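You operate a simulated robot arm through the tools that you are given. There is no shell and no other tool.

The job below is to be done with a simulated two-armed robot. You get a single attempt, and the scene is never put back.

## Task
Wind 5 turns of warp onto the turning frame in the yellow cage.
Fine: shut the gate, set the turns dial, brake off, press the green mill button once (not the red one), watch till it stops, then brake on; the teal block stays in its cup.

Only the result counts: the job must be done as asked and must still hold three seconds after the hand-in. Knocking over, shifting, dropping, spilling or breaking anything else fails it.

## Robot
Two 7-joint arms with fingered hands on one trunk that stands fixed in place. Base frame: the origin is at the foot of the trunk, x ahead of it, y to its left, z up. Readings come in mm, rad, newtons and seconds.
The left shoulder is at [21, 269, 1147], the right one opposite. Each reaches about 1298 mm from its shoulder. Payload 5 kg a hand.
Tool frame (each hand has its own): the origin (TCP) lies between the finger pads and is the grasp point; the fingertips stand 42 mm ahead of it; z points along the fingers, y is the line along which they close. The gripper opens to 208 mm; its body begins 119 mm behind the TCP. The gripper is a hand of 4 fingers: y runs from the thumb to the fingers, the wrist lies at [0, 0, -317] in the tool frame.
Orientation is that of the tool frame in the base frame, as a unit quaternion [w, x, y, z]. With the fingers straight down and closing along the base's y, the tool's x points along the base's -x, its y along +y and its z along -z.

## Interface
- The arms move only by the tool apply_moves. It takes "left_motion", "right_motion" or both (then of equal length, played together; a hand with none holds still); each is one flat list of numbers, 6 for each row, row after row: the shift along the base's x, y, z in mm, then the turn, a rotation vector about the base's x, y, z in rad. In form: [x, y, z, ax, ay, az, x, y, z, ax, ay, az, ...]. A call has 1 to 20 rows; each row is the pose to reach, as a shift and turn from the pose commanded when the call began. Each row takes 0.2 s and may step no farther than 50 mm and 0.15 rad from the row before; otherwise, the whole call is refused. Where a pose cannot be reached the arm comes as near as it can. A force on the tool above 40 N (or 10 N above the force at the start of the call, whichever is more), or a blocked arm, ends the call early, and 0.2 s more pass. In this call time passes only in rows, and 0.2 s behind the last. It gives the time, the measured TCP pose, the force on the tool (base axes), the opening and the grip force at its end, in the units of the frame above (readings bear some noise), with the torque about the TCP (base axes, N m) and any sound that the robot's microphone picked up, and new pictures: "pictures" is both (left out), scene, wrist or none (wrist: the cameras of the hands that moved).
- Cameras (640 x 400 px; columns grow to the right, rows downward): "scene" is now at [157.4, 26.5, 1414.7]; the picture's right is [0.29, -0.96, 0.00], its down [-0.54, -0.16, -0.83] and it looks along [0.79, 0.24, -0.56] (base axes); focal length 260 px, centre (320, 200). "left" rides on the left gripper at [-93, 1, -146] in its tool frame; the picture's right is [-0.01, -1.00, 0.00], its down [0.84, -0.01, -0.54] and it looks along [0.54, -0.01, 0.84] (tool axes); focal length 280 px, centre (320, 200). "right" rides on the right gripper at [93, 1, -146] in its tool frame; the picture's right is [-0.01, 1.00, 0.00], its down [-0.84, -0.01, -0.54] and it looks along [-0.54, -0.01, 0.84] (tool axes); focal length 280 px, centre (320, 200). There is no depth. A picture from a camera that has moved, and an enlarged one, comes with that camera's place and axes in the base frame and with its lens.
- slide_trunk(by): moves the trunk up (or, below 0, down) by that many mm; the arms and the scene camera ride with it, the base frame stays. It gives what a move gives, with no picture.
- set_fingers(finger1, finger2, finger3, thumb_bend, hand): sets how far each is bent, from 0 (flat) to 1 (curled in); at 0.3 the hand is open as for a grip, at 0.7 the pads meet at the TCP. One left out holds its place. A second passes; each finger stops where it meets its share of the squeeze, and holds until it gets a number again. It is the only way to open and close the hand. It gives what a move gives, with no picture; readings hold the bend of each and the force on the fingers (four entries, about 0 where the hand has none), thumb and palm.
- head_to(pan, tilt): turns the head with the scene camera to pan (to the left, within 1.396 rad either way) and tilt (down, from -0.506 to 1.204), counted from straight ahead of the robot (the tilt from the chest, where the trunk bows). It gives what a move gives, and a new picture of the scene camera.
- zoom(camera, box): a new picture of the part [left, top, right, bottom] of that camera's present view, enlarged. The clock stands still meanwhile.
- close_job(): hands the job in; it is judged then, once.

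Places have to be worked out from the pictures, the camera data and where the tool is seen. Open the grippers and draw the arms clear of the work before you hand the job in, unless the task says otherwise.

The tools are called after "Request:" by a JSON object that holds its "name" and its "arguments". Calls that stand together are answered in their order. apply_moves: Moves the arms, as the interface text tells. Its arguments: {"type":"object","properties":{"left_motion":{"type":"array","items":{"type":"number"}},"right_motion":{"type":"array","items":{"type":"number"}},"pictures":{"type":"string","enum":["both","scene","wrist","none"]}},"required":[]} The other tools are called the same way: slide_trunk (by) moves the trunk up or down; set_fingers (finger1, finger2, finger3, thumb_bend, hand) moves the fingers one by one; head_to (pan, tilt) turns the head that bears the scene camera; zoom (camera, box) takes an enlarged picture of a part of a camera's view; close_job () hands the job in.

At the start:

```text
time_s: 0.0
left_tcp_pos: [587.4, 332.5, 1269.6]
left_tcp_rot: [0.001, -0.064, 0.998, 0.0]
left_ft_force: [-0.3, 0.2, 0.2]
left_ft_torque: [0.0, 0.01, -0.04]
left_finger_gap: 207.9
left_finger_force: 0.0
left_shape: jaw
left_bend: [0.3, 0.3, 0.3, 0.3]
left_finger forces: [0.1, 0.1, 0.1, 0.0, 0.1, 0.0]
right_tcp_pos: [549.2, -157.5, 1274.2]
right_tcp_rot: [0.0, -0.063, 0.998, 0.001]
right_ft_force: [0.2, 0.2, -0.3]
right_ft_torque: [-0.02, -0.05, 0.01]
right_finger_gap: 207.8
right_finger_force: 0.2
right_shape: jaw
right_bend: [0.3, 0.3, 0.3, 0.3]
right_finger forces: [0.0, 0.0, 0.0, 0.0, 0.0, 0.0]
trunk travel left (down, up): [-525.0, 96.0]
head pan, tilt (commanded): [0.295, 0.599]
```

scene: 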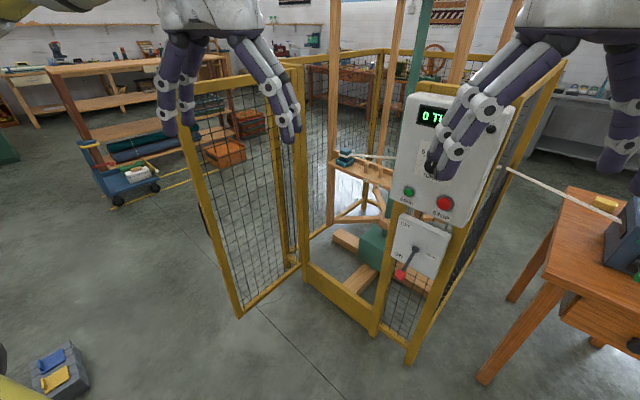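
right: 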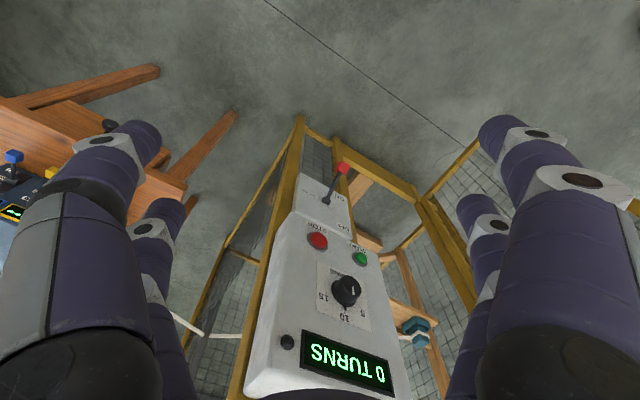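
left: 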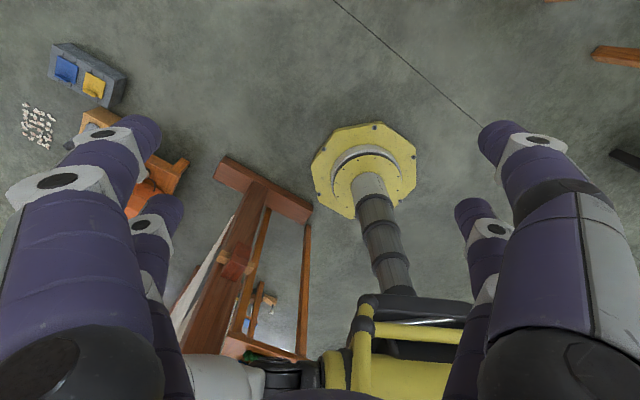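

I see the yellow cage ahead with its gate swung open to the left, and a control box with display, dial, green/red buttons and a brake lever. I'll zoom in to read the details before moving.

Request:
{"name": "zoom", "arguments": {"camera": "scene", "box": [360, 80, 540, 300]}}

Request:
{"name": "zoom", "arguments": {"camera": "scene", "box": [160, 40, 420, 330]}}

Request:
{"name": "zoom", "arguments": {"camera": "right", "box": [220, 140, 460, 400]}}

```text
1.82 times, centred on (450, 190) of scene
camera zoom: at [157.4, 26.5, 1414.7], right [0.29, -0.96, 0.0], down [-0.54, -0.16, -0.83], along [0.79, 0.24, -0.56], focal length 473 px, centre (84, 218)
```

zoom: 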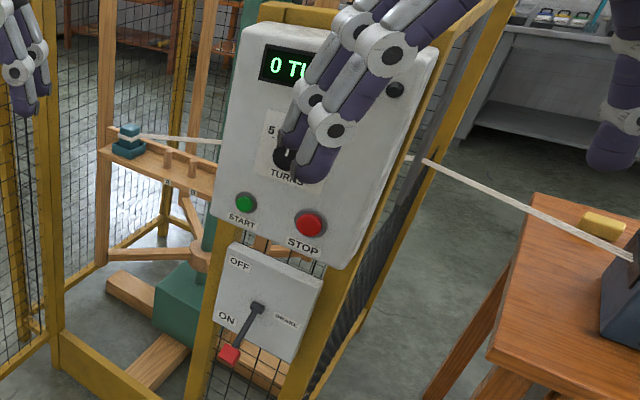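

```text
1.38 times, centred on (290, 185) of scene
camera zoom: at [157.4, 26.5, 1414.7], right [0.29, -0.96, 0.0], down [-0.54, -0.16, -0.83], along [0.79, 0.24, -0.56], focal length 359 px, centre (361, 221)
```

zoom: 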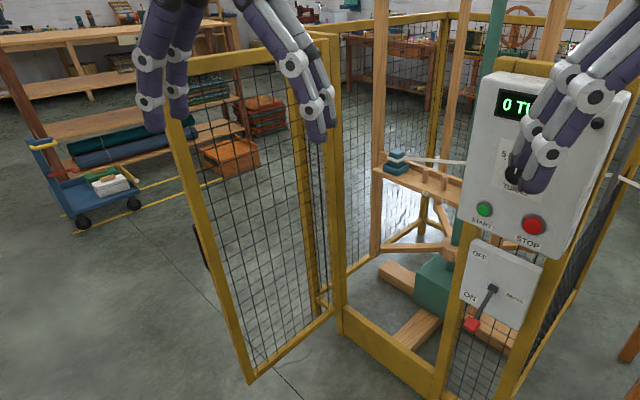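

```text
1.54 times, centred on (340, 270) of right
camera zoom: at [456.5, -170.2, 1421.5], right [-0.11, 0.99, 0.0], down [0.84, 0.09, 0.54], along [0.54, 0.06, -0.84], focal length 431 px, centre (289, 92)
```

zoom: 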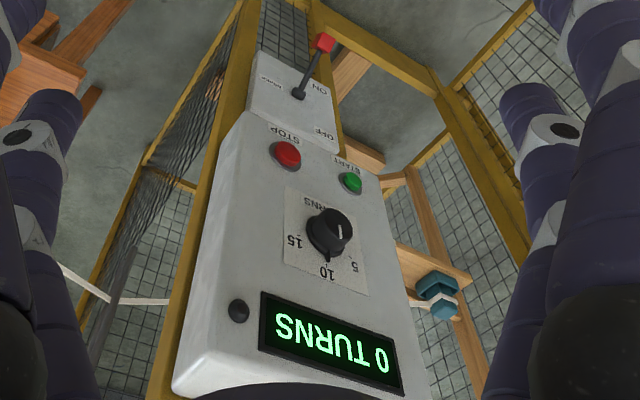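

Panel triangulates roughly to x≈850, y≈-80, z≈1000; brake lever seems to be at ON, the gate is open with its hinge at the far left post. Before moving arms, I'll look around with the head to know what stands near the arms and gate.

Request:
{"name": "head_to", "arguments": {"pan": 1.0, "tilt": 0.7}}

Request:
{"name": "head_to", "arguments": {"pan": -0.6, "tilt": 0.7}}

Request:
{"name": "head_to", "arguments": {"pan": 0.5, "tilt": 0.3}}

```text
time_s: 1.1
left_tcp_pos: [586.4, 333.1, 1270.0]
left_tcp_rot: [0.0, -0.064, 0.998, 0.0]
left_ft_force: [0.7, -0.4, -0.5]
left_ft_torque: [0.0, 0.03, 0.0]
left_finger_gap: 207.8
left_finger_force: 0.1
left_shape: jaw
left_bend: [0.3, 0.3, 0.3, 0.3]
left_finger forces: [0.0, 0.0, 0.0, 0.0, 0.1, 0.0]
right_tcp_pos: [550.0, -158.2, 1273.9]
right_tcp_rot: [0.0, -0.063, 0.998, 0.0]
right_ft_force: [-0.9, -0.6, -0.3]
right_ft_torque: [0.01, -0.04, -0.02]
right_finger_gap: 207.8
right_finger_force: 0.3
right_shape: jaw
right_bend: [0.3, 0.3, 0.3, 0.3]
right_finger forces: [0.0, 0.1, 0.0, 0.0, 0.1, 0.1]
trunk travel left (down, up): [-525.0, 96.0]
head pan, tilt (commanded): [1.0, 0.7]
camera scene: at [118.7, 72.3, 1405.8], right [0.84, -0.54, 0.0], down [-0.35, -0.54, -0.77], along [0.41, 0.64, -0.64], focal length 260 px, centre (320, 200)
```

scene: 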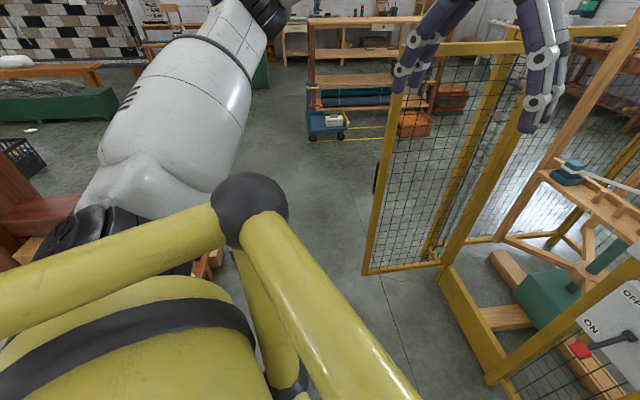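

```text
time_s: 2.7
left_tcp_pos: [587.6, 331.1, 1270.8]
left_tcp_rot: [0.0, -0.065, 0.998, 0.0]
left_ft_force: [0.4, -0.3, -0.4]
left_ft_torque: [0.03, 0.01, 0.02]
left_finger_gap: 207.7
left_finger_force: 0.1
left_shape: jaw
left_bend: [0.3, 0.3, 0.3, 0.3]
left_finger forces: [0.0, 0.0, 0.1, 0.1, 0.1, 0.0]
right_tcp_pos: [549.0, -158.0, 1274.4]
right_tcp_rot: [0.0, -0.062, 0.998, 0.0]
right_ft_force: [1.0, -0.2, -0.1]
right_ft_torque: [-0.03, -0.02, 0.0]
right_finger_gap: 207.7
right_finger_force: 0.1
right_shape: jaw
right_bend: [0.3, 0.3, 0.3, 0.3]
right_finger forces: [0.0, 0.0, 0.0, 0.0, 0.0, 0.0]
trunk travel left (down, up): [-525.0, 96.0]
head pan, tilt (commanded): [-0.6, 0.7]
camera scene: at [142.9, -47.0, 1405.8], right [-0.56, -0.83, 0.0], down [-0.53, 0.36, -0.76], along [0.63, -0.43, -0.64], focal length 260 px, centre (320, 200)
```

scene: 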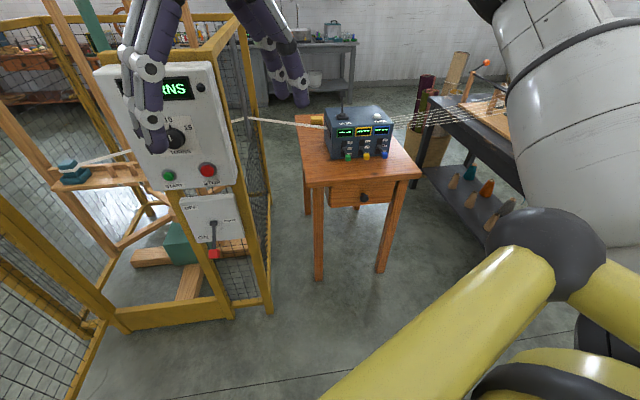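

```text
time_s: 4.1
left_tcp_pos: [587.1, 333.0, 1270.3]
left_tcp_rot: [0.0, -0.064, 0.998, 0.0]
left_ft_force: [0.4, -0.3, -0.7]
left_ft_torque: [0.02, 0.0, 0.0]
left_finger_gap: 207.9
left_finger_force: 0.0
left_shape: jaw
left_bend: [0.3, 0.3, 0.3, 0.3]
left_finger forces: [0.0, 0.1, 0.1, 0.0, 0.1, 0.0]
right_tcp_pos: [548.9, -157.5, 1274.3]
right_tcp_rot: [0.001, -0.062, 0.998, 0.001]
right_ft_force: [1.0, 0.2, 0.2]
right_ft_torque: [-0.02, -0.02, 0.01]
right_finger_gap: 207.9
right_finger_force: 0.0
right_shape: jaw
right_bend: [0.3, 0.3, 0.3, 0.3]
right_finger forces: [0.1, 0.0, 0.0, 0.1, 0.0, 0.0]
trunk travel left (down, up): [-525.0, 96.0]
head pan, tilt (commanded): [0.499, 0.3]
camera scene: at [154.8, 45.5, 1441.9], right [0.48, -0.88, 0.0], down [-0.26, -0.14, -0.96], along [0.84, 0.46, -0.3], focal length 260 px, centre (320, 200)
```

scene: 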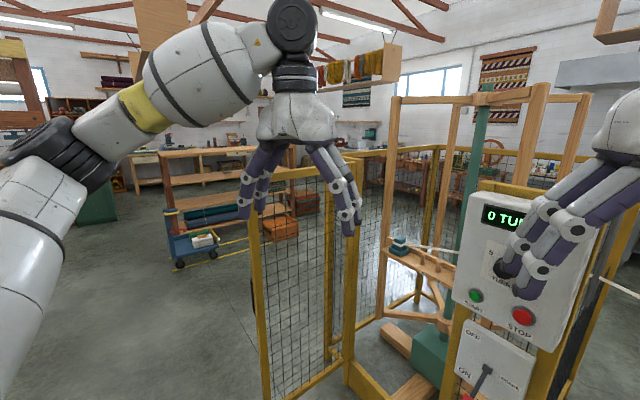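

The area in front of the robot is clear; there's a loom behind-left and a table with a controller on the right. I'll check the left side near the left elbow, then take a reference view to get depth from a vertical trunk shift.

Request:
{"name": "head_to", "arguments": {"pan": 1.39, "tilt": 0.9}}

Request:
{"name": "head_to", "arguments": {"pan": 0.6, "tilt": 0.7}}

```text
time_s: 5.3
left_tcp_pos: [587.2, 333.0, 1270.2]
left_tcp_rot: [0.0, -0.064, 0.998, 0.0]
left_ft_force: [0.5, 0.3, -0.9]
left_ft_torque: [-0.02, 0.0, -0.05]
left_finger_gap: 207.8
left_finger_force: 0.1
left_shape: jaw
left_bend: [0.3, 0.3, 0.3, 0.3]
left_finger forces: [0.0, 0.1, 0.0, 0.1, 0.0, 0.0]
right_tcp_pos: [549.6, -158.7, 1274.7]
right_tcp_rot: [0.0, -0.063, 0.998, 0.001]
right_ft_force: [-0.7, 0.4, 0.0]
right_ft_torque: [0.0, -0.01, -0.02]
right_finger_gap: 207.7
right_finger_force: 0.1
right_shape: jaw
right_bend: [0.3, 0.3, 0.3, 0.3]
right_finger forces: [0.0, 0.1, 0.0, 0.0, 0.1, 0.0]
trunk travel left (down, up): [-525.0, 96.0]
head pan, tilt (commanded): [1.389, 0.901]
camera scene: at [86.5, 75.2, 1389.7], right [0.98, -0.18, 0.0], down [-0.14, -0.77, -0.62], along [0.11, 0.61, -0.78], focal length 260 px, centre (320, 200)
```

scene: 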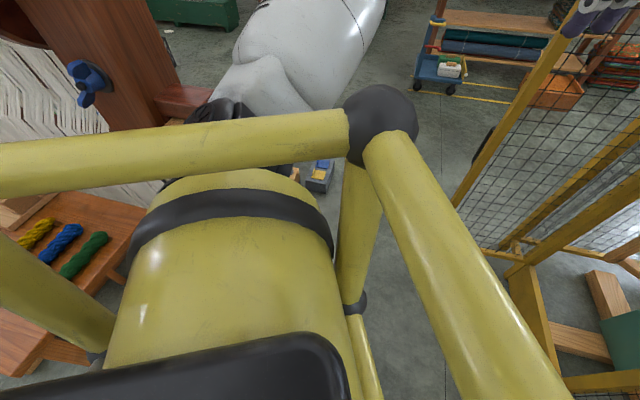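

```text
time_s: 6.4
left_tcp_pos: [587.6, 331.4, 1269.6]
left_tcp_rot: [0.0, -0.065, 0.998, 0.0]
left_ft_force: [0.4, 0.2, 0.5]
left_ft_torque: [-0.03, 0.02, -0.04]
left_finger_gap: 207.7
left_finger_force: 0.0
left_shape: jaw
left_bend: [0.3, 0.3, 0.3, 0.3]
left_finger forces: [0.0, 0.1, 0.0, 0.1, 0.0, 0.0]
right_tcp_pos: [549.0, -157.0, 1274.6]
right_tcp_rot: [0.0, -0.062, 0.998, 0.0]
right_ft_force: [-0.1, 0.6, -0.3]
right_ft_torque: [0.03, -0.04, -0.03]
right_finger_gap: 207.6
right_finger_force: 0.2
right_shape: jaw
right_bend: [0.3, 0.3, 0.3, 0.3]
right_finger forces: [0.0, 0.0, 0.0, 0.0, 0.0, 0.1]
trunk travel left (down, up): [-525.0, 96.0]
head pan, tilt (commanded): [0.6, 0.7]
camera scene: at [142.8, 49.0, 1405.8], right [0.57, -0.82, 0.0], down [-0.53, -0.36, -0.76], along [0.63, 0.43, -0.64], focal length 260 px, centre (320, 200)
```

scene: 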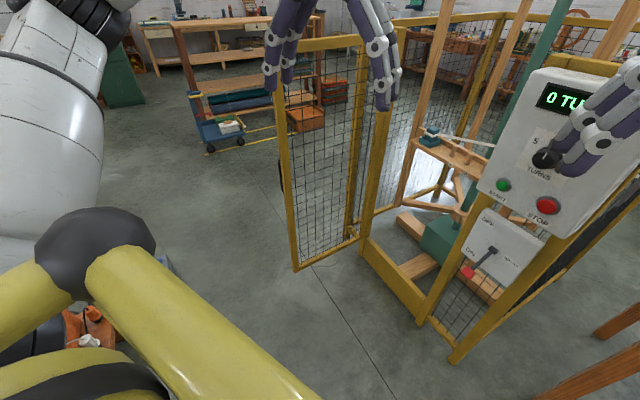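

Surroundings on the left: a loom behind the shoulder (x<0), elbow well ahead of it; nothing below the hands. I'll lower the trunk 200 mm to get a vertical stereo baseline and a better working height.

Request:
{"name": "slide_trunk", "arguments": {"by": -200}}

Request:
{"name": "head_to", "arguments": {"pan": 0.6, "tilt": 0.7}}

```text
time_s: 8.6
left_tcp_pos: [587.4, 332.3, 1071.4]
left_tcp_rot: [0.001, -0.063, 0.998, -0.001]
left_ft_force: [-0.5, -0.5, 0.3]
left_ft_torque: [-0.01, -0.09, 0.01]
left_finger_gap: 207.4
left_finger_force: 0.2
left_shape: jaw
left_bend: [0.3, 0.3, 0.3, 0.3]
left_finger forces: [0.1, 0.0, 0.1, 0.1, 0.1, 0.0]
right_tcp_pos: [550.7, -156.7, 1074.9]
right_tcp_rot: [0.002, -0.063, 0.998, 0.0]
right_ft_force: [0.4, 0.1, 0.1]
right_ft_torque: [0.01, -0.03, 0.01]
right_finger_gap: 207.7
right_finger_force: 0.0
right_shape: jaw
right_bend: [0.3, 0.3, 0.3, 0.3]
right_finger forces: [0.0, 0.0, 0.0, 0.0, 0.1, 0.1]
trunk travel left (down, up): [-325.0, 296.0]
head pan, tilt (commanded): [0.6, 0.7]
```

```text
time_s: 9.2
left_tcp_pos: [588.3, 333.2, 1070.7]
left_tcp_rot: [-0.001, -0.064, 0.998, 0.0]
left_ft_force: [-0.3, -0.6, -1.0]
left_ft_torque: [0.02, -0.01, 0.0]
left_finger_gap: 207.6
left_finger_force: 0.0
left_shape: jaw
left_bend: [0.3, 0.3, 0.3, 0.3]
left_finger forces: [0.0, 0.1, 0.1, 0.0, 0.0, 0.0]
right_tcp_pos: [548.8, -158.5, 1075.1]
right_tcp_rot: [-0.001, -0.063, 0.998, -0.001]
right_ft_force: [0.7, 0.4, 0.9]
right_ft_torque: [0.02, -0.01, 0.01]
right_finger_gap: 207.8
right_finger_force: 0.0
right_shape: jaw
right_bend: [0.3, 0.3, 0.3, 0.3]
right_finger forces: [0.0, 0.0, 0.0, 0.0, 0.1, 0.0]
trunk travel left (down, up): [-325.0, 296.0]
head pan, tilt (commanded): [0.6, 0.7]
camera scene: at [169.7, 48.9, 1201.2], right [0.56, -0.83, 0.0], down [-0.53, -0.36, -0.76], along [0.63, 0.43, -0.64], focal length 260 px, centre (320, 200)
```

scene: 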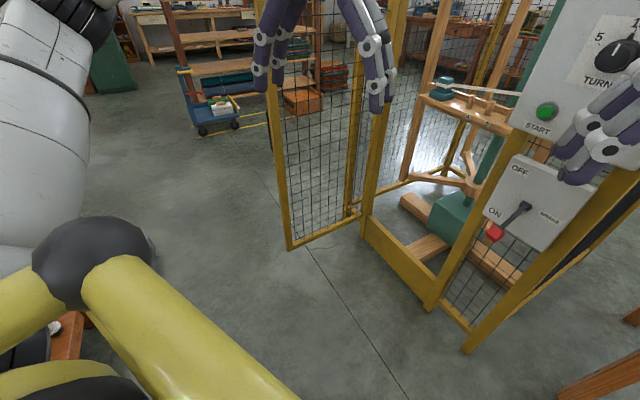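

The stereo suggests the gate's free edge is nearer than I first thought (~x 670, y 545). I'll zoom for finer pixel measurements from this lower viewpoint.

Request:
{"name": "zoom", "arguments": {"camera": "scene", "box": [230, 0, 450, 137]}}

Request:
{"name": "zoom", "arguments": {"camera": "scene", "box": [250, 170, 500, 360]}}

Request:
{"name": "zoom", "arguments": {"camera": "scene", "box": [470, 0, 640, 260]}}

Request:
{"name": "zoom", "arguments": {"camera": "right", "box": [160, 100, 480, 300]}}

```text
2.91 times, centred on (340, 68) of scene
camera zoom: at [169.7, 48.9, 1201.2], right [0.56, -0.83, 0.0], down [-0.53, -0.36, -0.76], along [0.63, 0.43, -0.64], focal length 757 px, centre (262, 582)
```

zoom: 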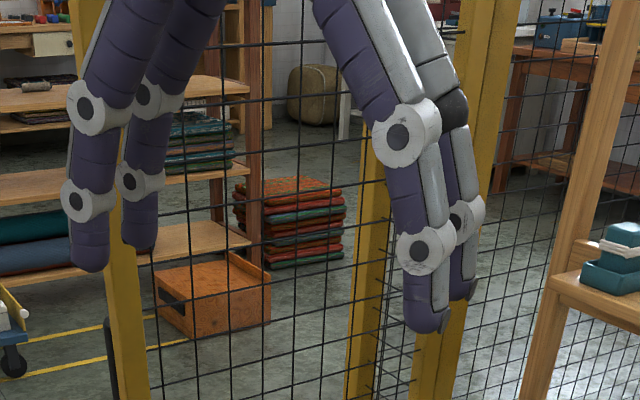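

```text
2.11 times, centred on (375, 265) of scene
camera zoom: at [169.7, 48.9, 1201.2], right [0.56, -0.83, 0.0], down [-0.53, -0.36, -0.76], along [0.63, 0.43, -0.64], focal length 548 px, centre (204, 63)
```

zoom: 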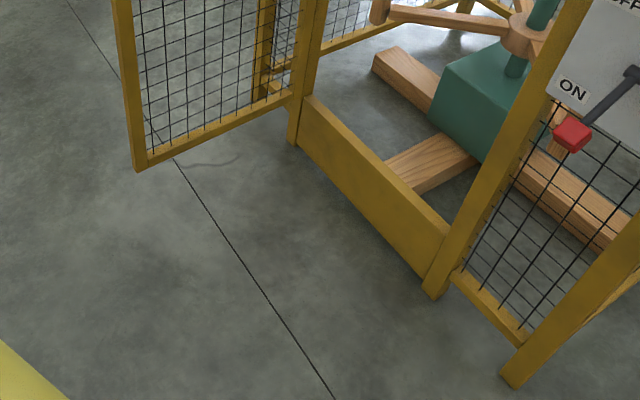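

```text
1.54 times, centred on (555, 130) of scene
camera zoom: at [169.7, 48.9, 1201.2], right [0.56, -0.83, 0.0], down [-0.53, -0.36, -0.76], along [0.63, 0.43, -0.64], focal length 400 px, centre (-42, 308)
```

zoom: 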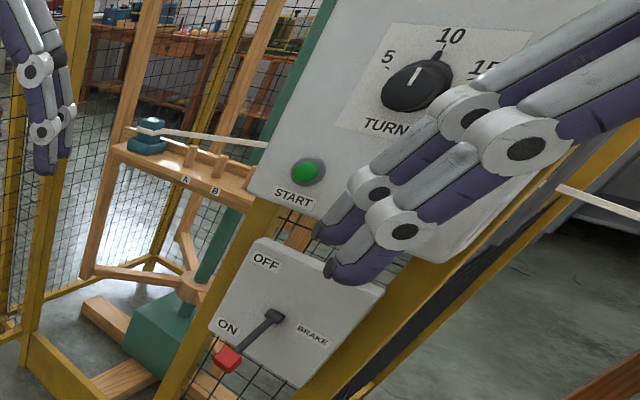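

```text
2.00 times, centred on (320, 200) of right
camera zoom: at [456.5, -170.1, 1221.4], right [-0.11, 0.99, 0.0], down [0.84, 0.09, 0.54], along [0.54, 0.06, -0.84], focal length 561 px, centre (320, 200)
```

zoom: 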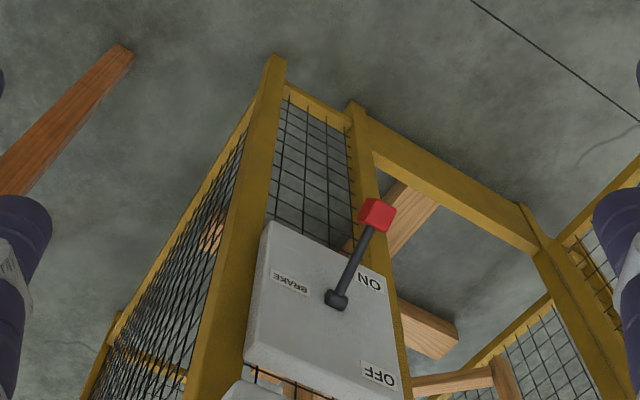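

Refined from post feet on the floor: cage front runs along (0.445, 0.895) from the corner post (868,-221) via the panel post (958,-35) to the hinge post (1195,438); the gate's free edge is near (768,637), about 88° open, top ≈1240. I'll close the left hand into a compact pushing shape and look at it.

Request:
{"name": "set_fingers", "arguments": {"hand": "left", "finger1": 0.7, "finger2": 0.7, "finger3": 0.7, "thumb_bend": 0.7}}

Request:
{"name": "set_fingers", "arguments": {"hand": "right", "finger1": 1.0, "finger2": 0.7, "finger3": 1.0, "thumb_bend": 0.7}}

Request:
{"name": "head_to", "arguments": {"pan": 0.2, "tilt": 0.4}}

Request:
{"name": "zoom", "arguments": {"camera": "right", "box": [0, 0, 640, 400]}}

Request:
{"name": "zoom", "arguments": {"camera": "left", "box": [0, 0, 640, 400]}}

```text
time_s: 10.2
left_tcp_pos: [587.4, 333.0, 1070.1]
left_tcp_rot: [0.0, -0.065, 0.998, 0.0]
left_ft_force: [-0.3, 0.1, -0.6]
left_ft_torque: [-0.01, -0.02, 0.0]
left_finger_gap: 11.3
left_finger_force: 0.1
left_shape: fingers
left_bend: [0.7, 0.7, 0.7, 0.7]
left_finger forces: [0.1, 0.1, 0.0, 0.0, 0.0, 0.0]
right_tcp_pos: [548.9, -157.7, 1074.4]
right_tcp_rot: [0.0, -0.063, 0.998, 0.0]
right_ft_force: [0.2, -0.9, -0.1]
right_ft_torque: [-0.03, 0.01, -0.03]
right_finger_gap: 207.8
right_finger_force: 0.0
right_shape: jaw
right_bend: [0.3, 0.3, 0.3, 0.3]
right_finger forces: [0.1, 0.0, 0.0, 0.0, 0.1, 0.0]
trunk travel left (down, up): [-325.0, 296.0]
head pan, tilt (commanded): [0.6, 0.7]
```

```text
time_s: 11.2
left_tcp_pos: [587.0, 332.7, 1069.2]
left_tcp_rot: [0.0, -0.063, 0.998, 0.0]
left_ft_force: [0.1, 0.5, -1.1]
left_ft_torque: [0.01, -0.03, -0.02]
left_finger_gap: 10.8
left_finger_force: 0.0
left_shape: fingers
left_bend: [0.7, 0.7, 0.7, 0.7]
left_finger forces: [0.0, 0.0, 0.0, 0.0, 0.1, 0.1]
right_tcp_pos: [549.1, -157.8, 1075.0]
right_tcp_rot: [0.0, -0.063, 0.998, 0.0]
right_ft_force: [0.3, -0.1, -0.3]
right_ft_torque: [0.01, 0.04, 0.03]
right_finger_gap: 5.9
right_finger_force: 0.0
right_shape: fingers
right_bend: [0.74, 0.69, 0.99, 0.69]
right_finger forces: [0.0, 0.0, 0.0, 0.0, 0.0, 0.1]
trunk travel left (down, up): [-325.0, 296.0]
head pan, tilt (commanded): [0.6, 0.7]
```

```text
time_s: 12.0
left_tcp_pos: [588.5, 331.5, 1069.6]
left_tcp_rot: [0.0, -0.063, 0.998, 0.001]
left_ft_force: [0.0, 0.2, 0.1]
left_ft_torque: [-0.03, -0.01, 0.01]
left_finger_gap: 11.2
left_finger_force: 0.0
left_shape: fingers
left_bend: [0.7, 0.7, 0.7, 0.7]
left_finger forces: [0.0, 0.0, 0.0, 0.0, 0.1, 0.0]
right_tcp_pos: [548.5, -156.9, 1075.2]
right_tcp_rot: [-0.001, -0.062, 0.998, -0.001]
right_ft_force: [0.6, 0.2, 0.0]
right_ft_torque: [0.02, -0.02, 0.04]
right_finger_gap: 6.0
right_finger_force: 0.1
right_shape: fingers
right_bend: [0.74, 0.69, 0.99, 0.69]
right_finger forces: [0.0, 0.0, 0.0, 0.0, 0.0, 0.0]
trunk travel left (down, up): [-325.0, 296.0]
head pan, tilt (commanded): [0.201, 0.4]
camera scene: at [190.3, 19.4, 1228.0], right [0.2, -0.98, 0.0], down [-0.38, -0.08, -0.92], along [0.9, 0.18, -0.39], focal length 260 px, centre (320, 200)
```

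scene: 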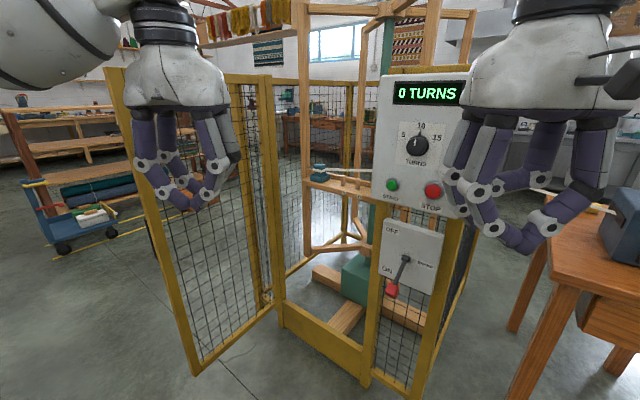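

```text
1.00 times, centred on (320, 200) of right (not enlarged: the box is as wide or as high as the picture)
camera zoom: at [456.5, -170.2, 1221.4], right [-0.11, 0.99, 0.0], down [0.84, 0.09, 0.54], along [0.54, 0.06, -0.84], focal length 280 px, centre (320, 200)
```

zoom: 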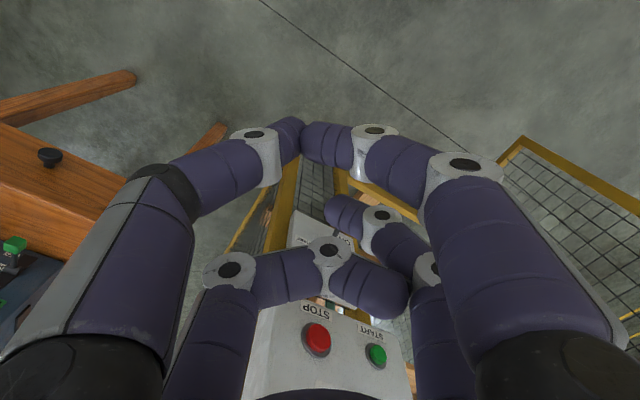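

```text
1.00 times, centred on (320, 200) of left (not enlarged: the box is as wide or as high as the picture)
camera zoom: at [680.2, 345.4, 1216.0], right [0.14, -0.99, 0.0], down [-0.83, -0.12, 0.54], along [-0.53, -0.08, -0.84], focal length 280 px, centre (320, 200)
```

zoom: 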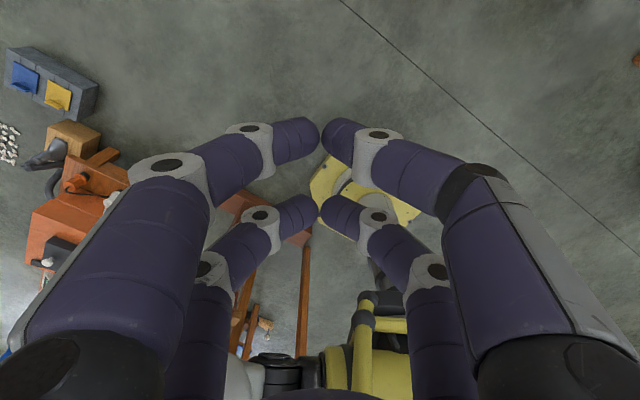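

The hand has two opposing pairs of digits. The panel is now well visible; I'll zoom on dial, lever and gate from this view.

Request:
{"name": "zoom", "arguments": {"camera": "scene", "box": [376, 110, 456, 160]}}

Request:
{"name": "zoom", "arguments": {"camera": "scene", "box": [360, 160, 488, 310]}}

Request:
{"name": "zoom", "arguments": {"camera": "scene", "box": [300, 60, 500, 220]}}

Request:
{"name": "zoom", "arguments": {"camera": "scene", "box": [90, 50, 310, 210]}}

```text
8.00 times, centred on (416, 135) of scene
camera zoom: at [190.3, 19.4, 1228.0], right [0.2, -0.98, 0.0], down [-0.38, -0.08, -0.92], along [0.9, 0.18, -0.39], focal length 2081 px, centre (-448, 720)
```

zoom: 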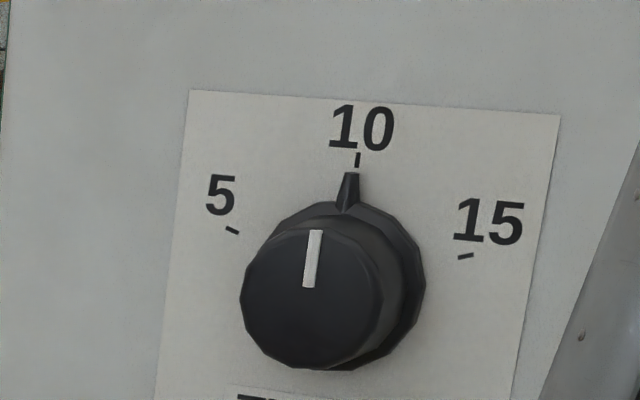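

```text
2.67 times, centred on (424, 235) of scene
camera zoom: at [190.3, 19.4, 1228.0], right [0.2, -0.98, 0.0], down [-0.38, -0.08, -0.92], along [0.9, 0.18, -0.39], focal length 694 px, centre (43, 107)
```

zoom: 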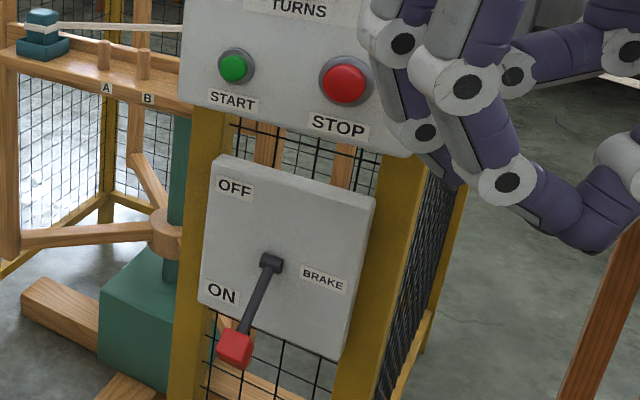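

```text
2.50 times, centred on (400, 140) of scene
camera zoom: at [190.3, 19.4, 1228.0], right [0.2, -0.98, 0.0], down [-0.38, -0.08, -0.92], along [0.9, 0.18, -0.39], focal length 650 px, centre (120, 350)
```

zoom: 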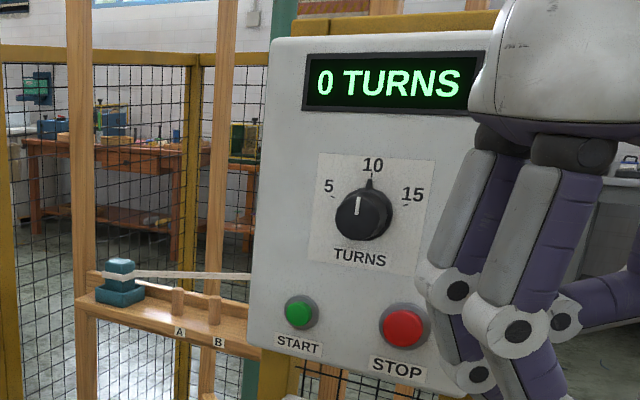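

```text
2.50 times, centred on (200, 130) of scene
camera zoom: at [190.3, 19.4, 1228.0], right [0.2, -0.98, 0.0], down [-0.38, -0.08, -0.92], along [0.9, 0.18, -0.39], focal length 650 px, centre (620, 375)
```

zoom: 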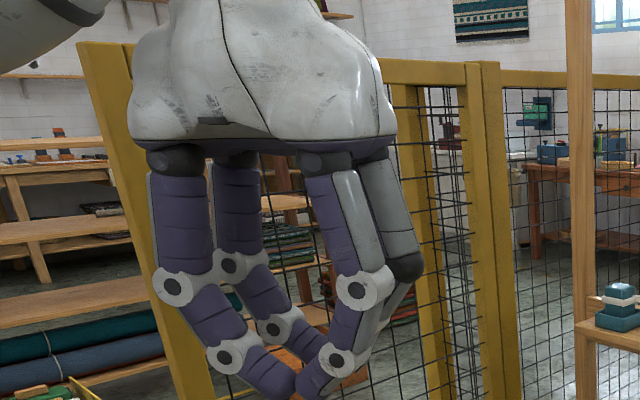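

The view gives good geometry: dial pointer is at 10 (5 is ~60° counter-clockwise), brake lever points outward/down (ON) and will swing up to OFF. First the gate: I'll take the left hand (fingers down) around the gate's free edge to its outer side, at x≈550 sweeping to y≈770.

Request:
{"name": "apply_moves", "arguments": {"left_motion": [-20, 45, 0, 0, 0, 0, -38, 90, 0, 0, 0, 0, -38, 140, 0, 0, 0, 0, -38, 190, 0, 0, 0, 0, -38, 240, 0, 0, 0, 0, -38, 290, 0, 0, 0, 0, -38, 340, 0, 0, 0, 0, -38, 390, 0, 0, 0, 0, -38, 440, 0, 0, 0, 0], "pictures": "wrist"}}

Request:
{"name": "head_to", "arguments": {"pan": 0.7, "tilt": 0.4}}

```text
time_s: 14.0
left_tcp_pos: [552.4, 772.8, 1066.0]
left_tcp_rot: [0.0, -0.063, 0.998, -0.001]
left_ft_force: [-0.6, 0.2, 1.2]
left_ft_torque: [0.02, -0.01, 0.02]
left_finger_gap: 10.5
left_finger_force: 0.0
left_shape: fingers
left_bend: [0.7, 0.7, 0.7, 0.7]
left_finger forces: [0.0, 0.0, 0.0, 0.0, 0.0, 0.0]
right_tcp_pos: [548.9, -157.9, 1073.6]
right_tcp_rot: [-0.001, -0.062, 0.998, 0.0]
right_ft_force: [-0.3, -0.4, -0.1]
right_ft_torque: [0.07, -0.08, -0.03]
right_finger_gap: 5.9
right_finger_force: 0.0
right_shape: fingers
right_bend: [0.74, 0.69, 1.0, 0.69]
right_finger forces: [0.0, 0.0, 0.0, 0.0, 0.0, 0.0]
trunk travel left (down, up): [-325.0, 296.0]
head pan, tilt (commanded): [0.201, 0.4]
camera left: at [645.0, 786.0, 1212.2], right [0.14, -0.99, 0.0], down [-0.83, -0.12, 0.54], along [-0.53, -0.08, -0.84], focal length 280 px, centre (320, 200)
```

left: 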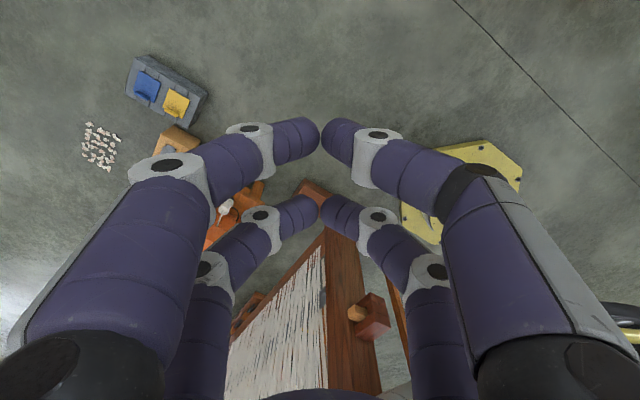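

```text
time_s: 15.0
left_tcp_pos: [550.6, 772.6, 1065.5]
left_tcp_rot: [0.0, -0.064, 0.998, -0.001]
left_ft_force: [-0.2, 0.6, 0.4]
left_ft_torque: [-0.03, -0.04, -0.02]
left_finger_gap: 10.9
left_finger_force: 0.1
left_shape: fingers
left_bend: [0.7, 0.7, 0.7, 0.7]
left_finger forces: [0.0, 0.0, 0.0, 0.1, 0.1, 0.0]
right_tcp_pos: [551.3, -157.4, 1073.6]
right_tcp_rot: [-0.001, -0.064, 0.998, 0.0]
right_ft_force: [0.0, 0.1, -0.8]
right_ft_torque: [-0.01, -0.03, -0.04]
right_finger_gap: 5.9
right_finger_force: 0.0
right_shape: fingers
right_bend: [0.74, 0.69, 1.0, 0.69]
right_finger forces: [0.0, 0.0, 0.1, 0.1, 0.0, 0.0]
trunk travel left (down, up): [-325.0, 296.0]
head pan, tilt (commanded): [0.7, 0.4]
camera scene: at [172.9, 61.5, 1227.4], right [0.64, -0.77, 0.0], down [-0.3, -0.25, -0.92], along [0.7, 0.59, -0.39], focal length 260 px, centre (320, 200)
```

scene: 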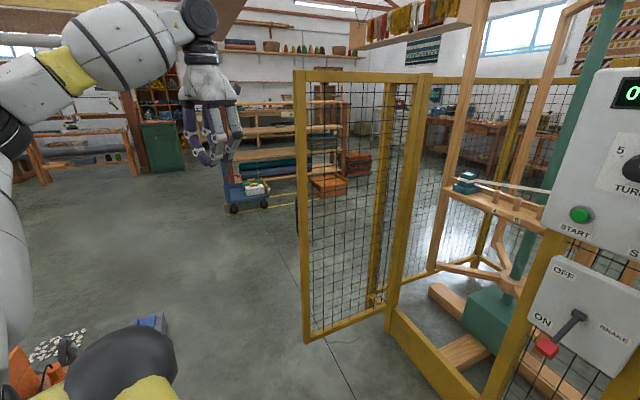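

Left hand is at (551,773) beyond the gate's free edge (772,652; top ≈1275). Now I move it forward along y≈800 to stand outside the gate at x≈870.

Request:
{"name": "apply_moves", "arguments": {"left_motion": [20, 30, 0, 0, 0, 0, 65, 35, 0, 0, 0, 0, 115, 35, 0, 0, 0, 0, 165, 35, 0, 0, 0, 0, 215, 35, 0, 0, 0, 0, 265, 35, 0, 0, 0, 0, 310, 35, 0, 0, 0, 0], "pictures": "both"}}

```text
time_s: 16.6
left_tcp_pos: [819.2, 780.7, 1044.5]
left_tcp_rot: [-0.003, -0.064, 0.998, 0.0]
left_ft_force: [3.2, 1.9, -5.1]
left_ft_torque: [-0.27, 0.61, 0.04]
left_finger_gap: 11.0
left_finger_force: 0.0
left_shape: fingers
left_bend: [0.7, 0.7, 0.7, 0.7]
left_finger forces: [0.0, 0.0, 0.1, 0.1, 0.1, 0.0]
left hand out of reach, approached as far as the arm can: row 6, 7
right_tcp_pos: [554.8, -157.7, 1068.9]
right_tcp_rot: [-0.004, -0.063, 0.998, -0.001]
right_ft_force: [5.5, 0.1, -5.4]
right_ft_torque: [-0.02, 0.83, 0.02]
right_finger_gap: 5.9
right_finger_force: 0.0
right_shape: fingers
right_bend: [0.74, 0.69, 1.0, 0.69]
right_finger forces: [0.1, 0.0, 0.1, 0.0, 0.0, 0.0]
trunk travel left (down, up): [-325.0, 296.0]
head pan, tilt (commanded): [0.7, 0.4]
camera scene: at [175.8, 61.7, 1226.3], right [0.64, -0.76, 0.0], down [-0.3, -0.25, -0.92], along [0.7, 0.59, -0.39], focal length 260 px, centre (320, 200)
camera left: at [913.3, 793.1, 1189.7], right [0.14, -0.99, 0.0], down [-0.83, -0.12, 0.54], along [-0.54, -0.08, -0.84], focal length 280 px, centre (320, 200)
```

scene: 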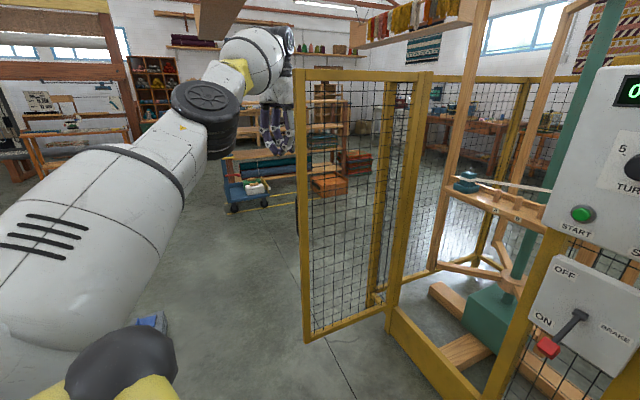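
left: 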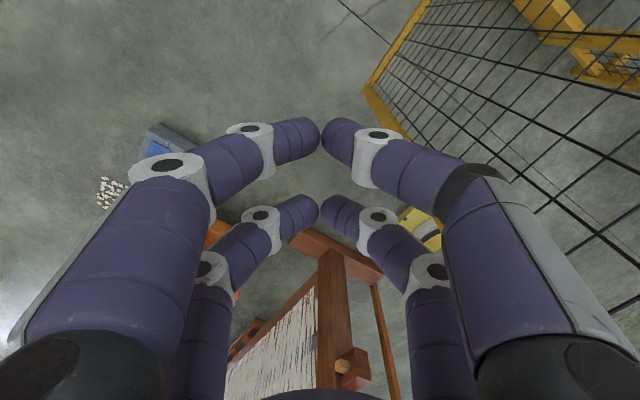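

The arm hit its reach limit with the hand at (819,781,1044), roughly level with the gate's free edge, no contact. Raising the trunk 200 mm brings the shoulder closer to the wrist height and gives more horizontal reach.

Request:
{"name": "slide_trunk", "arguments": {"by": 200}}

```text
time_s: 18.7
left_tcp_pos: [794.5, 780.9, 1285.2]
left_tcp_rot: [0.021, -0.063, 0.998, -0.002]
left_ft_force: [0.2, 0.4, -0.9]
left_ft_torque: [0.01, 0.03, 0.03]
left_finger_gap: 10.6
left_finger_force: 0.0
left_shape: fingers
left_bend: [0.7, 0.7, 0.7, 0.7]
left_finger forces: [0.1, 0.0, 0.0, 0.1, 0.0, 0.0]
right_tcp_pos: [550.7, -157.7, 1274.1]
right_tcp_rot: [0.0, -0.063, 0.998, 0.0]
right_ft_force: [-0.2, 0.0, 0.1]
right_ft_torque: [-0.01, 0.05, -0.02]
right_finger_gap: 6.2
right_finger_force: 0.0
right_shape: fingers
right_bend: [0.74, 0.69, 1.0, 0.69]
right_finger forces: [0.1, 0.0, 0.0, 0.0, 0.0, 0.1]
trunk travel left (down, up): [-525.0, 96.0]
head pan, tilt (commanded): [0.7, 0.4]
```

Trunk is back up; left TCP reads (794,781,1285). I'll lower the hand in small steps to check the command reference, aiming at z≈1110.

Request:
{"name": "apply_moves", "arguments": {"left_motion": [0, 0, -40, 0, 0, 0, 0, 0, -80, 0, 0, 0], "pictures": "none"}}

```text
time_s: 19.3
left_tcp_pos: [793.3, 779.9, 1207.1]
left_tcp_rot: [0.023, -0.064, 0.998, -0.002]
left_ft_force: [0.6, 0.1, 0.7]
left_ft_torque: [0.04, 0.01, -0.02]
left_finger_gap: 10.4
left_finger_force: 0.0
left_shape: fingers
left_bend: [0.7, 0.7, 0.7, 0.7]
left_finger forces: [0.1, 0.0, 0.0, 0.1, 0.1, 0.1]
right_tcp_pos: [548.4, -157.8, 1274.6]
right_tcp_rot: [0.0, -0.063, 0.998, 0.0]
right_ft_force: [-0.6, 0.5, 0.5]
right_ft_torque: [-0.04, -0.1, 0.01]
right_finger_gap: 5.9
right_finger_force: 0.1
right_shape: fingers
right_bend: [0.74, 0.69, 1.0, 0.69]
right_finger forces: [0.0, 0.0, 0.1, 0.0, 0.0, 0.0]
trunk travel left (down, up): [-525.0, 96.0]
head pan, tilt (commanded): [0.7, 0.4]
```

Reference tracks the measured pose. Now lower to ~1090 and move forward to x≈880, staying ~150 mm outside the gate.

Request:
{"name": "apply_moves", "arguments": {"left_motion": [0, 5, -45, 0, 0, 0, 0, 10, -90, 0, 0, 0, 0, 10, -115, 0, 0, 0, 40, 5, -115, 0, 0, 0, 80, -5, -115, 0, 0, 0], "pictures": "both"}}

```text
time_s: 20.5
left_tcp_pos: [875.5, 773.4, 1090.2]
left_tcp_rot: [0.022, -0.064, 0.998, -0.002]
left_ft_force: [-0.8, -0.2, -0.8]
left_ft_torque: [-0.13, 0.03, -0.01]
left_finger_gap: 10.8
left_finger_force: 0.0
left_shape: fingers
left_bend: [0.7, 0.7, 0.7, 0.7]
left_finger forces: [0.0, 0.0, 0.0, 0.1, 0.1, 0.1]
right_tcp_pos: [551.9, -160.8, 1272.9]
right_tcp_rot: [-0.001, -0.063, 0.998, 0.0]
right_ft_force: [1.9, -1.4, -0.2]
right_ft_torque: [0.23, 0.22, 0.01]
right_finger_gap: 6.0
right_finger_force: 0.0
right_shape: fingers
right_bend: [0.74, 0.69, 1.0, 0.69]
right_finger forces: [0.1, 0.0, 0.0, 0.0, 0.1, 0.1]
trunk travel left (down, up): [-525.0, 96.0]
head pan, tilt (commanded): [0.7, 0.4]
camera scene: at [144.8, 59.4, 1432.5], right [0.64, -0.77, 0.0], down [-0.3, -0.25, -0.92], along [0.7, 0.59, -0.39], focal length 260 px, centre (320, 200)
camera left: at [962.9, 786.7, 1240.0], right [0.14, -0.99, 0.01], down [-0.86, -0.12, 0.5], along [-0.5, -0.08, -0.86], focal length 280 px, centre (320, 200)
```

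scene: 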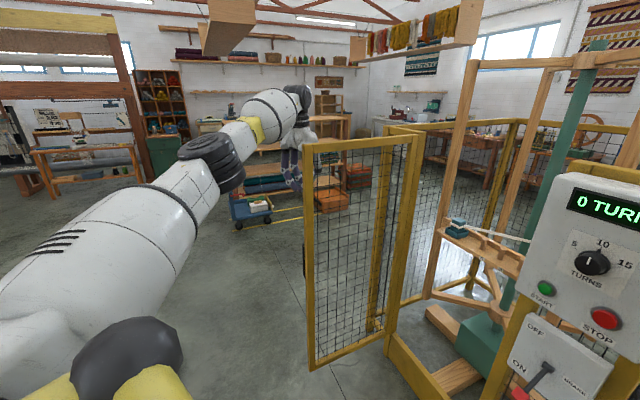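
left: 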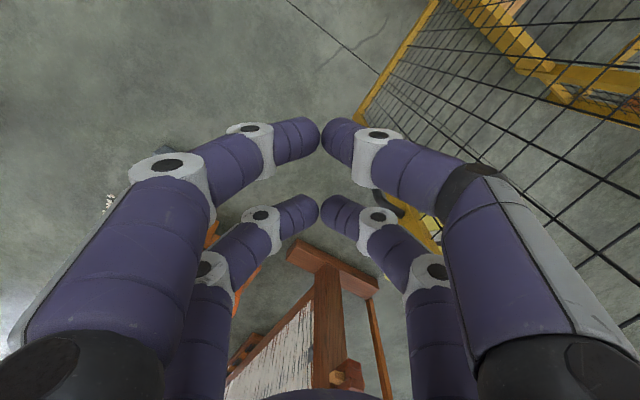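

Hand is now at (875,773,1090), about 150 mm outside the gate plane and 44 mm inboard of its free edge. I push the gate along an arc about the hinge (1195,460), first stage.

Request:
{"name": "apply_moves", "arguments": {"left_motion": [-20, -23, 0, 0, 0, 0, -39, -47, 0, 0, 0, 0, -57, -72, 0, 0, 0, 0, -72, -98, 0, 0, 0, 0, -86, -125, 0, 0, 0, 0, -98, -153, 0, 0, 0, 0], "pictures": "both"}}

```text
time_s: 21.9
left_tcp_pos: [778.1, 624.1, 1091.0]
left_tcp_rot: [0.022, -0.065, 0.998, -0.001]
left_ft_force: [-0.3, -0.1, -0.5]
left_ft_torque: [0.06, 0.01, 0.0]
left_finger_gap: 10.5
left_finger_force: 0.1
left_shape: fingers
left_bend: [0.7, 0.7, 0.7, 0.7]
left_finger forces: [0.0, 0.1, 0.2, 0.1, 0.0, 0.0]
right_tcp_pos: [549.1, -159.5, 1274.4]
right_tcp_rot: [-0.001, -0.062, 0.998, 0.0]
right_ft_force: [0.2, -0.7, 0.0]
right_ft_torque: [0.09, -0.04, 0.0]
right_finger_gap: 6.0
right_finger_force: 0.1
right_shape: fingers
right_bend: [0.74, 0.69, 1.0, 0.69]
right_finger forces: [0.0, 0.1, 0.0, 0.0, 0.0, 0.0]
trunk travel left (down, up): [-525.0, 96.0]
head pan, tilt (commanded): [0.7, 0.4]
camera scene: at [143.5, 60.1, 1432.8], right [0.64, -0.77, 0.0], down [-0.3, -0.25, -0.92], along [0.7, 0.59, -0.39], focal length 260 px, centre (320, 200)
camera left: at [864.0, 636.2, 1240.1], right [0.14, -0.99, 0.01], down [-0.86, -0.12, 0.5], along [-0.5, -0.08, -0.87], focal length 280 px, centre (320, 200)
```

scene: 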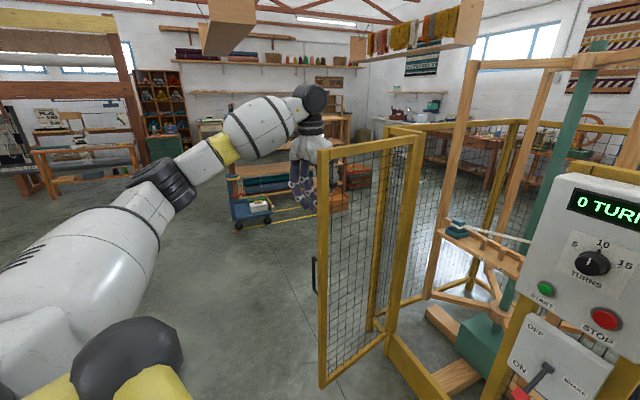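
left: 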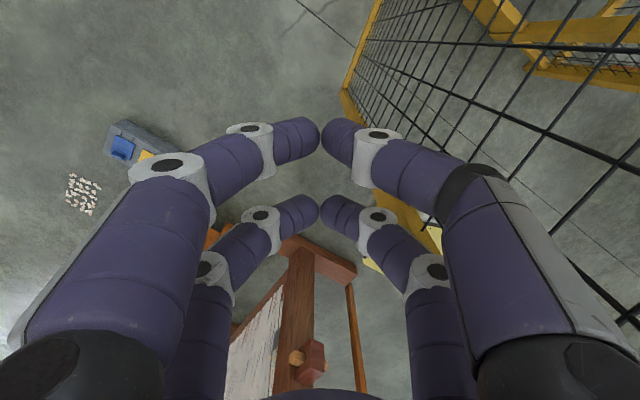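

The gate is turning with the hand, forces near zero. Continue along the arc.

Request:
{"name": "apply_moves", "arguments": {"left_motion": [-10, -29, 0, 0, 0, 0, -18, -58, 0, 0, 0, 0, -24, -88, 0, 0, 0, 0, -28, -118, 0, 0, 0, 0, -30, -149, 0, 0, 0, 0, -29, -179, 0, 0, 0, 0, -27, -209, 0, 0, 0, 0, -23, -239, 0, 0, 0, 0], "pictures": "both"}}

```text
time_s: 23.7
left_tcp_pos: [753.8, 380.5, 1091.6]
left_tcp_rot: [0.022, -0.064, 0.998, -0.002]
left_ft_force: [0.0, 0.6, 0.4]
left_ft_torque: [0.03, 0.02, 0.0]
left_finger_gap: 10.7
left_finger_force: 0.0
left_shape: fingers
left_bend: [0.7, 0.7, 0.7, 0.7]
left_finger forces: [0.0, 0.0, 0.0, 0.0, 0.0, 0.1]
right_tcp_pos: [547.9, -159.6, 1274.9]
right_tcp_rot: [0.0, -0.063, 0.998, 0.001]
right_ft_force: [1.0, -1.5, -0.2]
right_ft_torque: [0.11, 0.06, 0.01]
right_finger_gap: 6.0
right_finger_force: 0.0
right_shape: fingers
right_bend: [0.74, 0.69, 1.0, 0.69]
right_finger forces: [0.0, 0.0, 0.0, 0.0, 0.0, 0.0]
trunk travel left (down, up): [-525.0, 96.0]
head pan, tilt (commanded): [0.7, 0.4]
camera scene: at [143.9, 59.8, 1432.7], right [0.64, -0.77, 0.0], down [-0.3, -0.25, -0.92], along [0.7, 0.59, -0.39], focal length 260 px, centre (320, 200)
camera left: at [841.2, 393.0, 1241.9], right [0.14, -0.99, 0.01], down [-0.86, -0.12, 0.5], along [-0.5, -0.08, -0.87], focal length 280 px, centre (320, 200)
```

scene: 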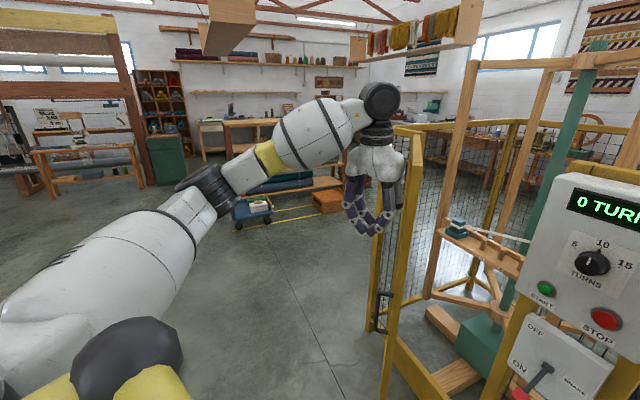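
left: 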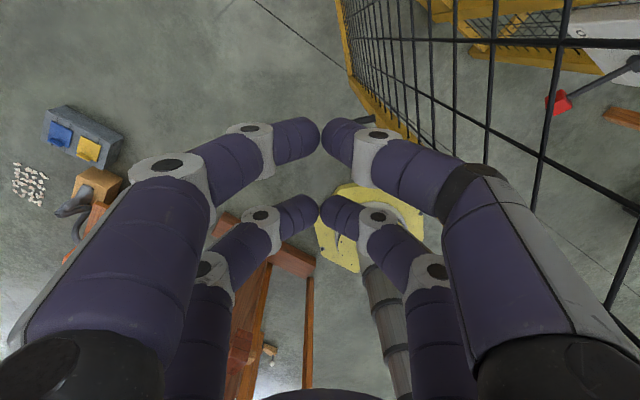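

Gate is about halfway. Continue the arc while sliding slightly toward the hinge so the palm stays clear of the control panel.

Request:
{"name": "apply_moves", "arguments": {"left_motion": [7, -30, 0, 0, 0, 0, 15, -59, 0, 0, 0, 0, 32, -85, 0, 0, 0, 0, 51, -109, 0, 0, 0, 0, 71, -132, 0, 0, 0, 0], "pictures": "none"}}

Request:
{"name": "head_to", "arguments": {"pan": 0.35, "tilt": 0.55}}

```text
time_s: 24.9
left_tcp_pos: [825.9, 251.7, 1091.7]
left_tcp_rot: [0.023, -0.064, 0.998, -0.002]
left_ft_force: [-0.4, -0.5, 0.9]
left_ft_torque: [0.1, 0.06, 0.01]
left_finger_gap: 10.9
left_finger_force: 0.0
left_shape: fingers
left_bend: [0.7, 0.7, 0.7, 0.7]
left_finger forces: [0.0, 0.0, 0.0, 0.1, 0.1, 0.0]
right_tcp_pos: [549.5, -158.7, 1273.6]
right_tcp_rot: [0.0, -0.063, 0.998, 0.001]
right_ft_force: [0.0, -1.1, -1.3]
right_ft_torque: [0.15, 0.05, 0.01]
right_finger_gap: 6.0
right_finger_force: 0.0
right_shape: fingers
right_bend: [0.74, 0.69, 1.0, 0.69]
right_finger forces: [0.0, 0.0, 0.0, 0.1, 0.0, 0.0]
trunk travel left (down, up): [-525.0, 96.0]
head pan, tilt (commanded): [0.7, 0.4]
```

```text
time_s: 25.8
left_tcp_pos: [825.3, 252.3, 1092.9]
left_tcp_rot: [0.022, -0.063, 0.998, -0.002]
left_ft_force: [0.4, 0.2, 0.6]
left_ft_torque: [0.02, -0.01, 0.02]
left_finger_gap: 10.9
left_finger_force: 0.1
left_shape: fingers
left_bend: [0.7, 0.7, 0.7, 0.7]
left_finger forces: [0.0, 0.0, 0.0, 0.0, 0.0, 0.0]
right_tcp_pos: [550.0, -158.0, 1274.8]
right_tcp_rot: [0.0, -0.063, 0.998, 0.0]
right_ft_force: [-0.9, -0.1, 0.0]
right_ft_torque: [0.03, -0.02, 0.06]
right_finger_gap: 6.1
right_finger_force: 0.0
right_shape: fingers
right_bend: [0.74, 0.69, 1.0, 0.69]
right_finger forces: [0.0, 0.0, 0.0, 0.0, 0.0, 0.0]
trunk travel left (down, up): [-525.0, 96.0]
head pan, tilt (commanded): [0.351, 0.55]
camera scene: at [157.0, 31.7, 1419.0], right [0.34, -0.94, 0.0], down [-0.49, -0.18, -0.85], along [0.8, 0.29, -0.52], focal length 260 px, centre (320, 200)
```

scene: 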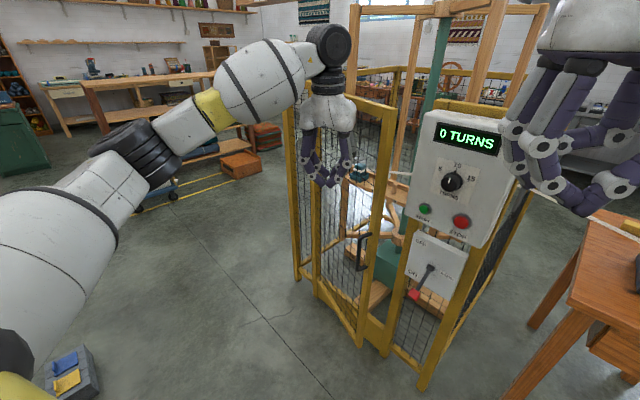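

Gate is nearly shut (≈20° left). Continue gently.

Request:
{"name": "apply_moves", "arguments": {"left_motion": [19, -22, 0, 0, 0, 0, 40, -42, 0, 0, 0, 0, 62, -61, 0, 0, 0, 0], "pictures": "both"}}

```text
time_s: 26.6
left_tcp_pos: [886.9, 188.6, 1091.7]
left_tcp_rot: [0.021, -0.064, 0.998, -0.001]
left_ft_force: [0.6, -0.8, 0.8]
left_ft_torque: [0.11, 0.07, 0.0]
left_finger_gap: 10.8
left_finger_force: 0.0
left_shape: fingers
left_bend: [0.7, 0.7, 0.7, 0.7]
left_finger forces: [0.1, 0.0, 0.1, 0.1, 0.0, 0.0]
right_tcp_pos: [549.4, -161.3, 1274.4]
right_tcp_rot: [-0.001, -0.062, 0.998, 0.001]
right_ft_force: [0.5, -1.2, -0.6]
right_ft_torque: [0.2, 0.08, 0.0]
right_finger_gap: 5.9
right_finger_force: 0.1
right_shape: fingers
right_bend: [0.74, 0.69, 1.0, 0.69]
right_finger forces: [0.0, 0.0, 0.0, 0.0, 0.0, 0.0]
trunk travel left (down, up): [-525.0, 96.0]
head pan, tilt (commanded): [0.351, 0.55]
camera scene: at [157.4, 30.5, 1418.9], right [0.34, -0.94, 0.0], down [-0.49, -0.18, -0.85], along [0.8, 0.29, -0.52], focal length 260 px, centre (320, 200)
camera left: at [973.3, 201.3, 1241.5], right [0.14, -0.99, 0.01], down [-0.86, -0.12, 0.5], along [-0.5, -0.08, -0.86], focal length 280 px, centre (320, 200)
```

scene: 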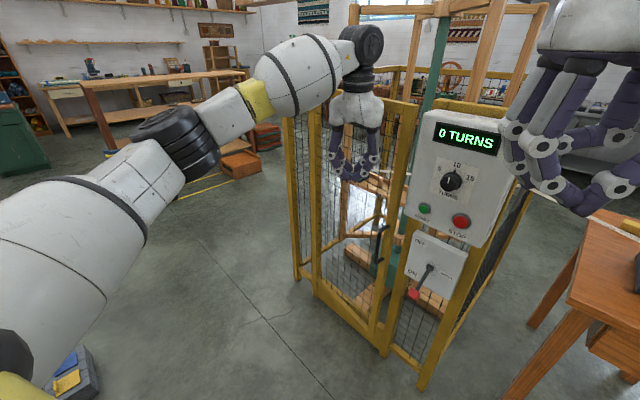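
left: 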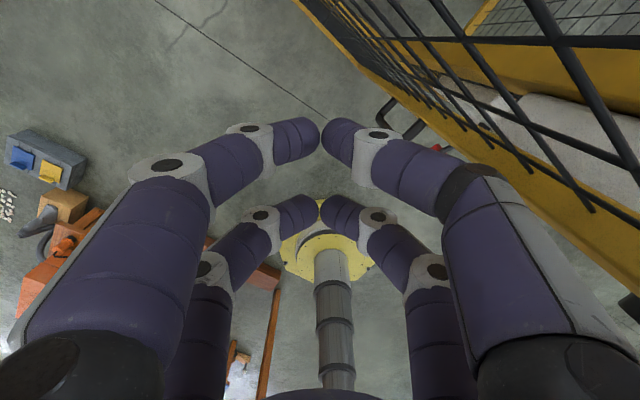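

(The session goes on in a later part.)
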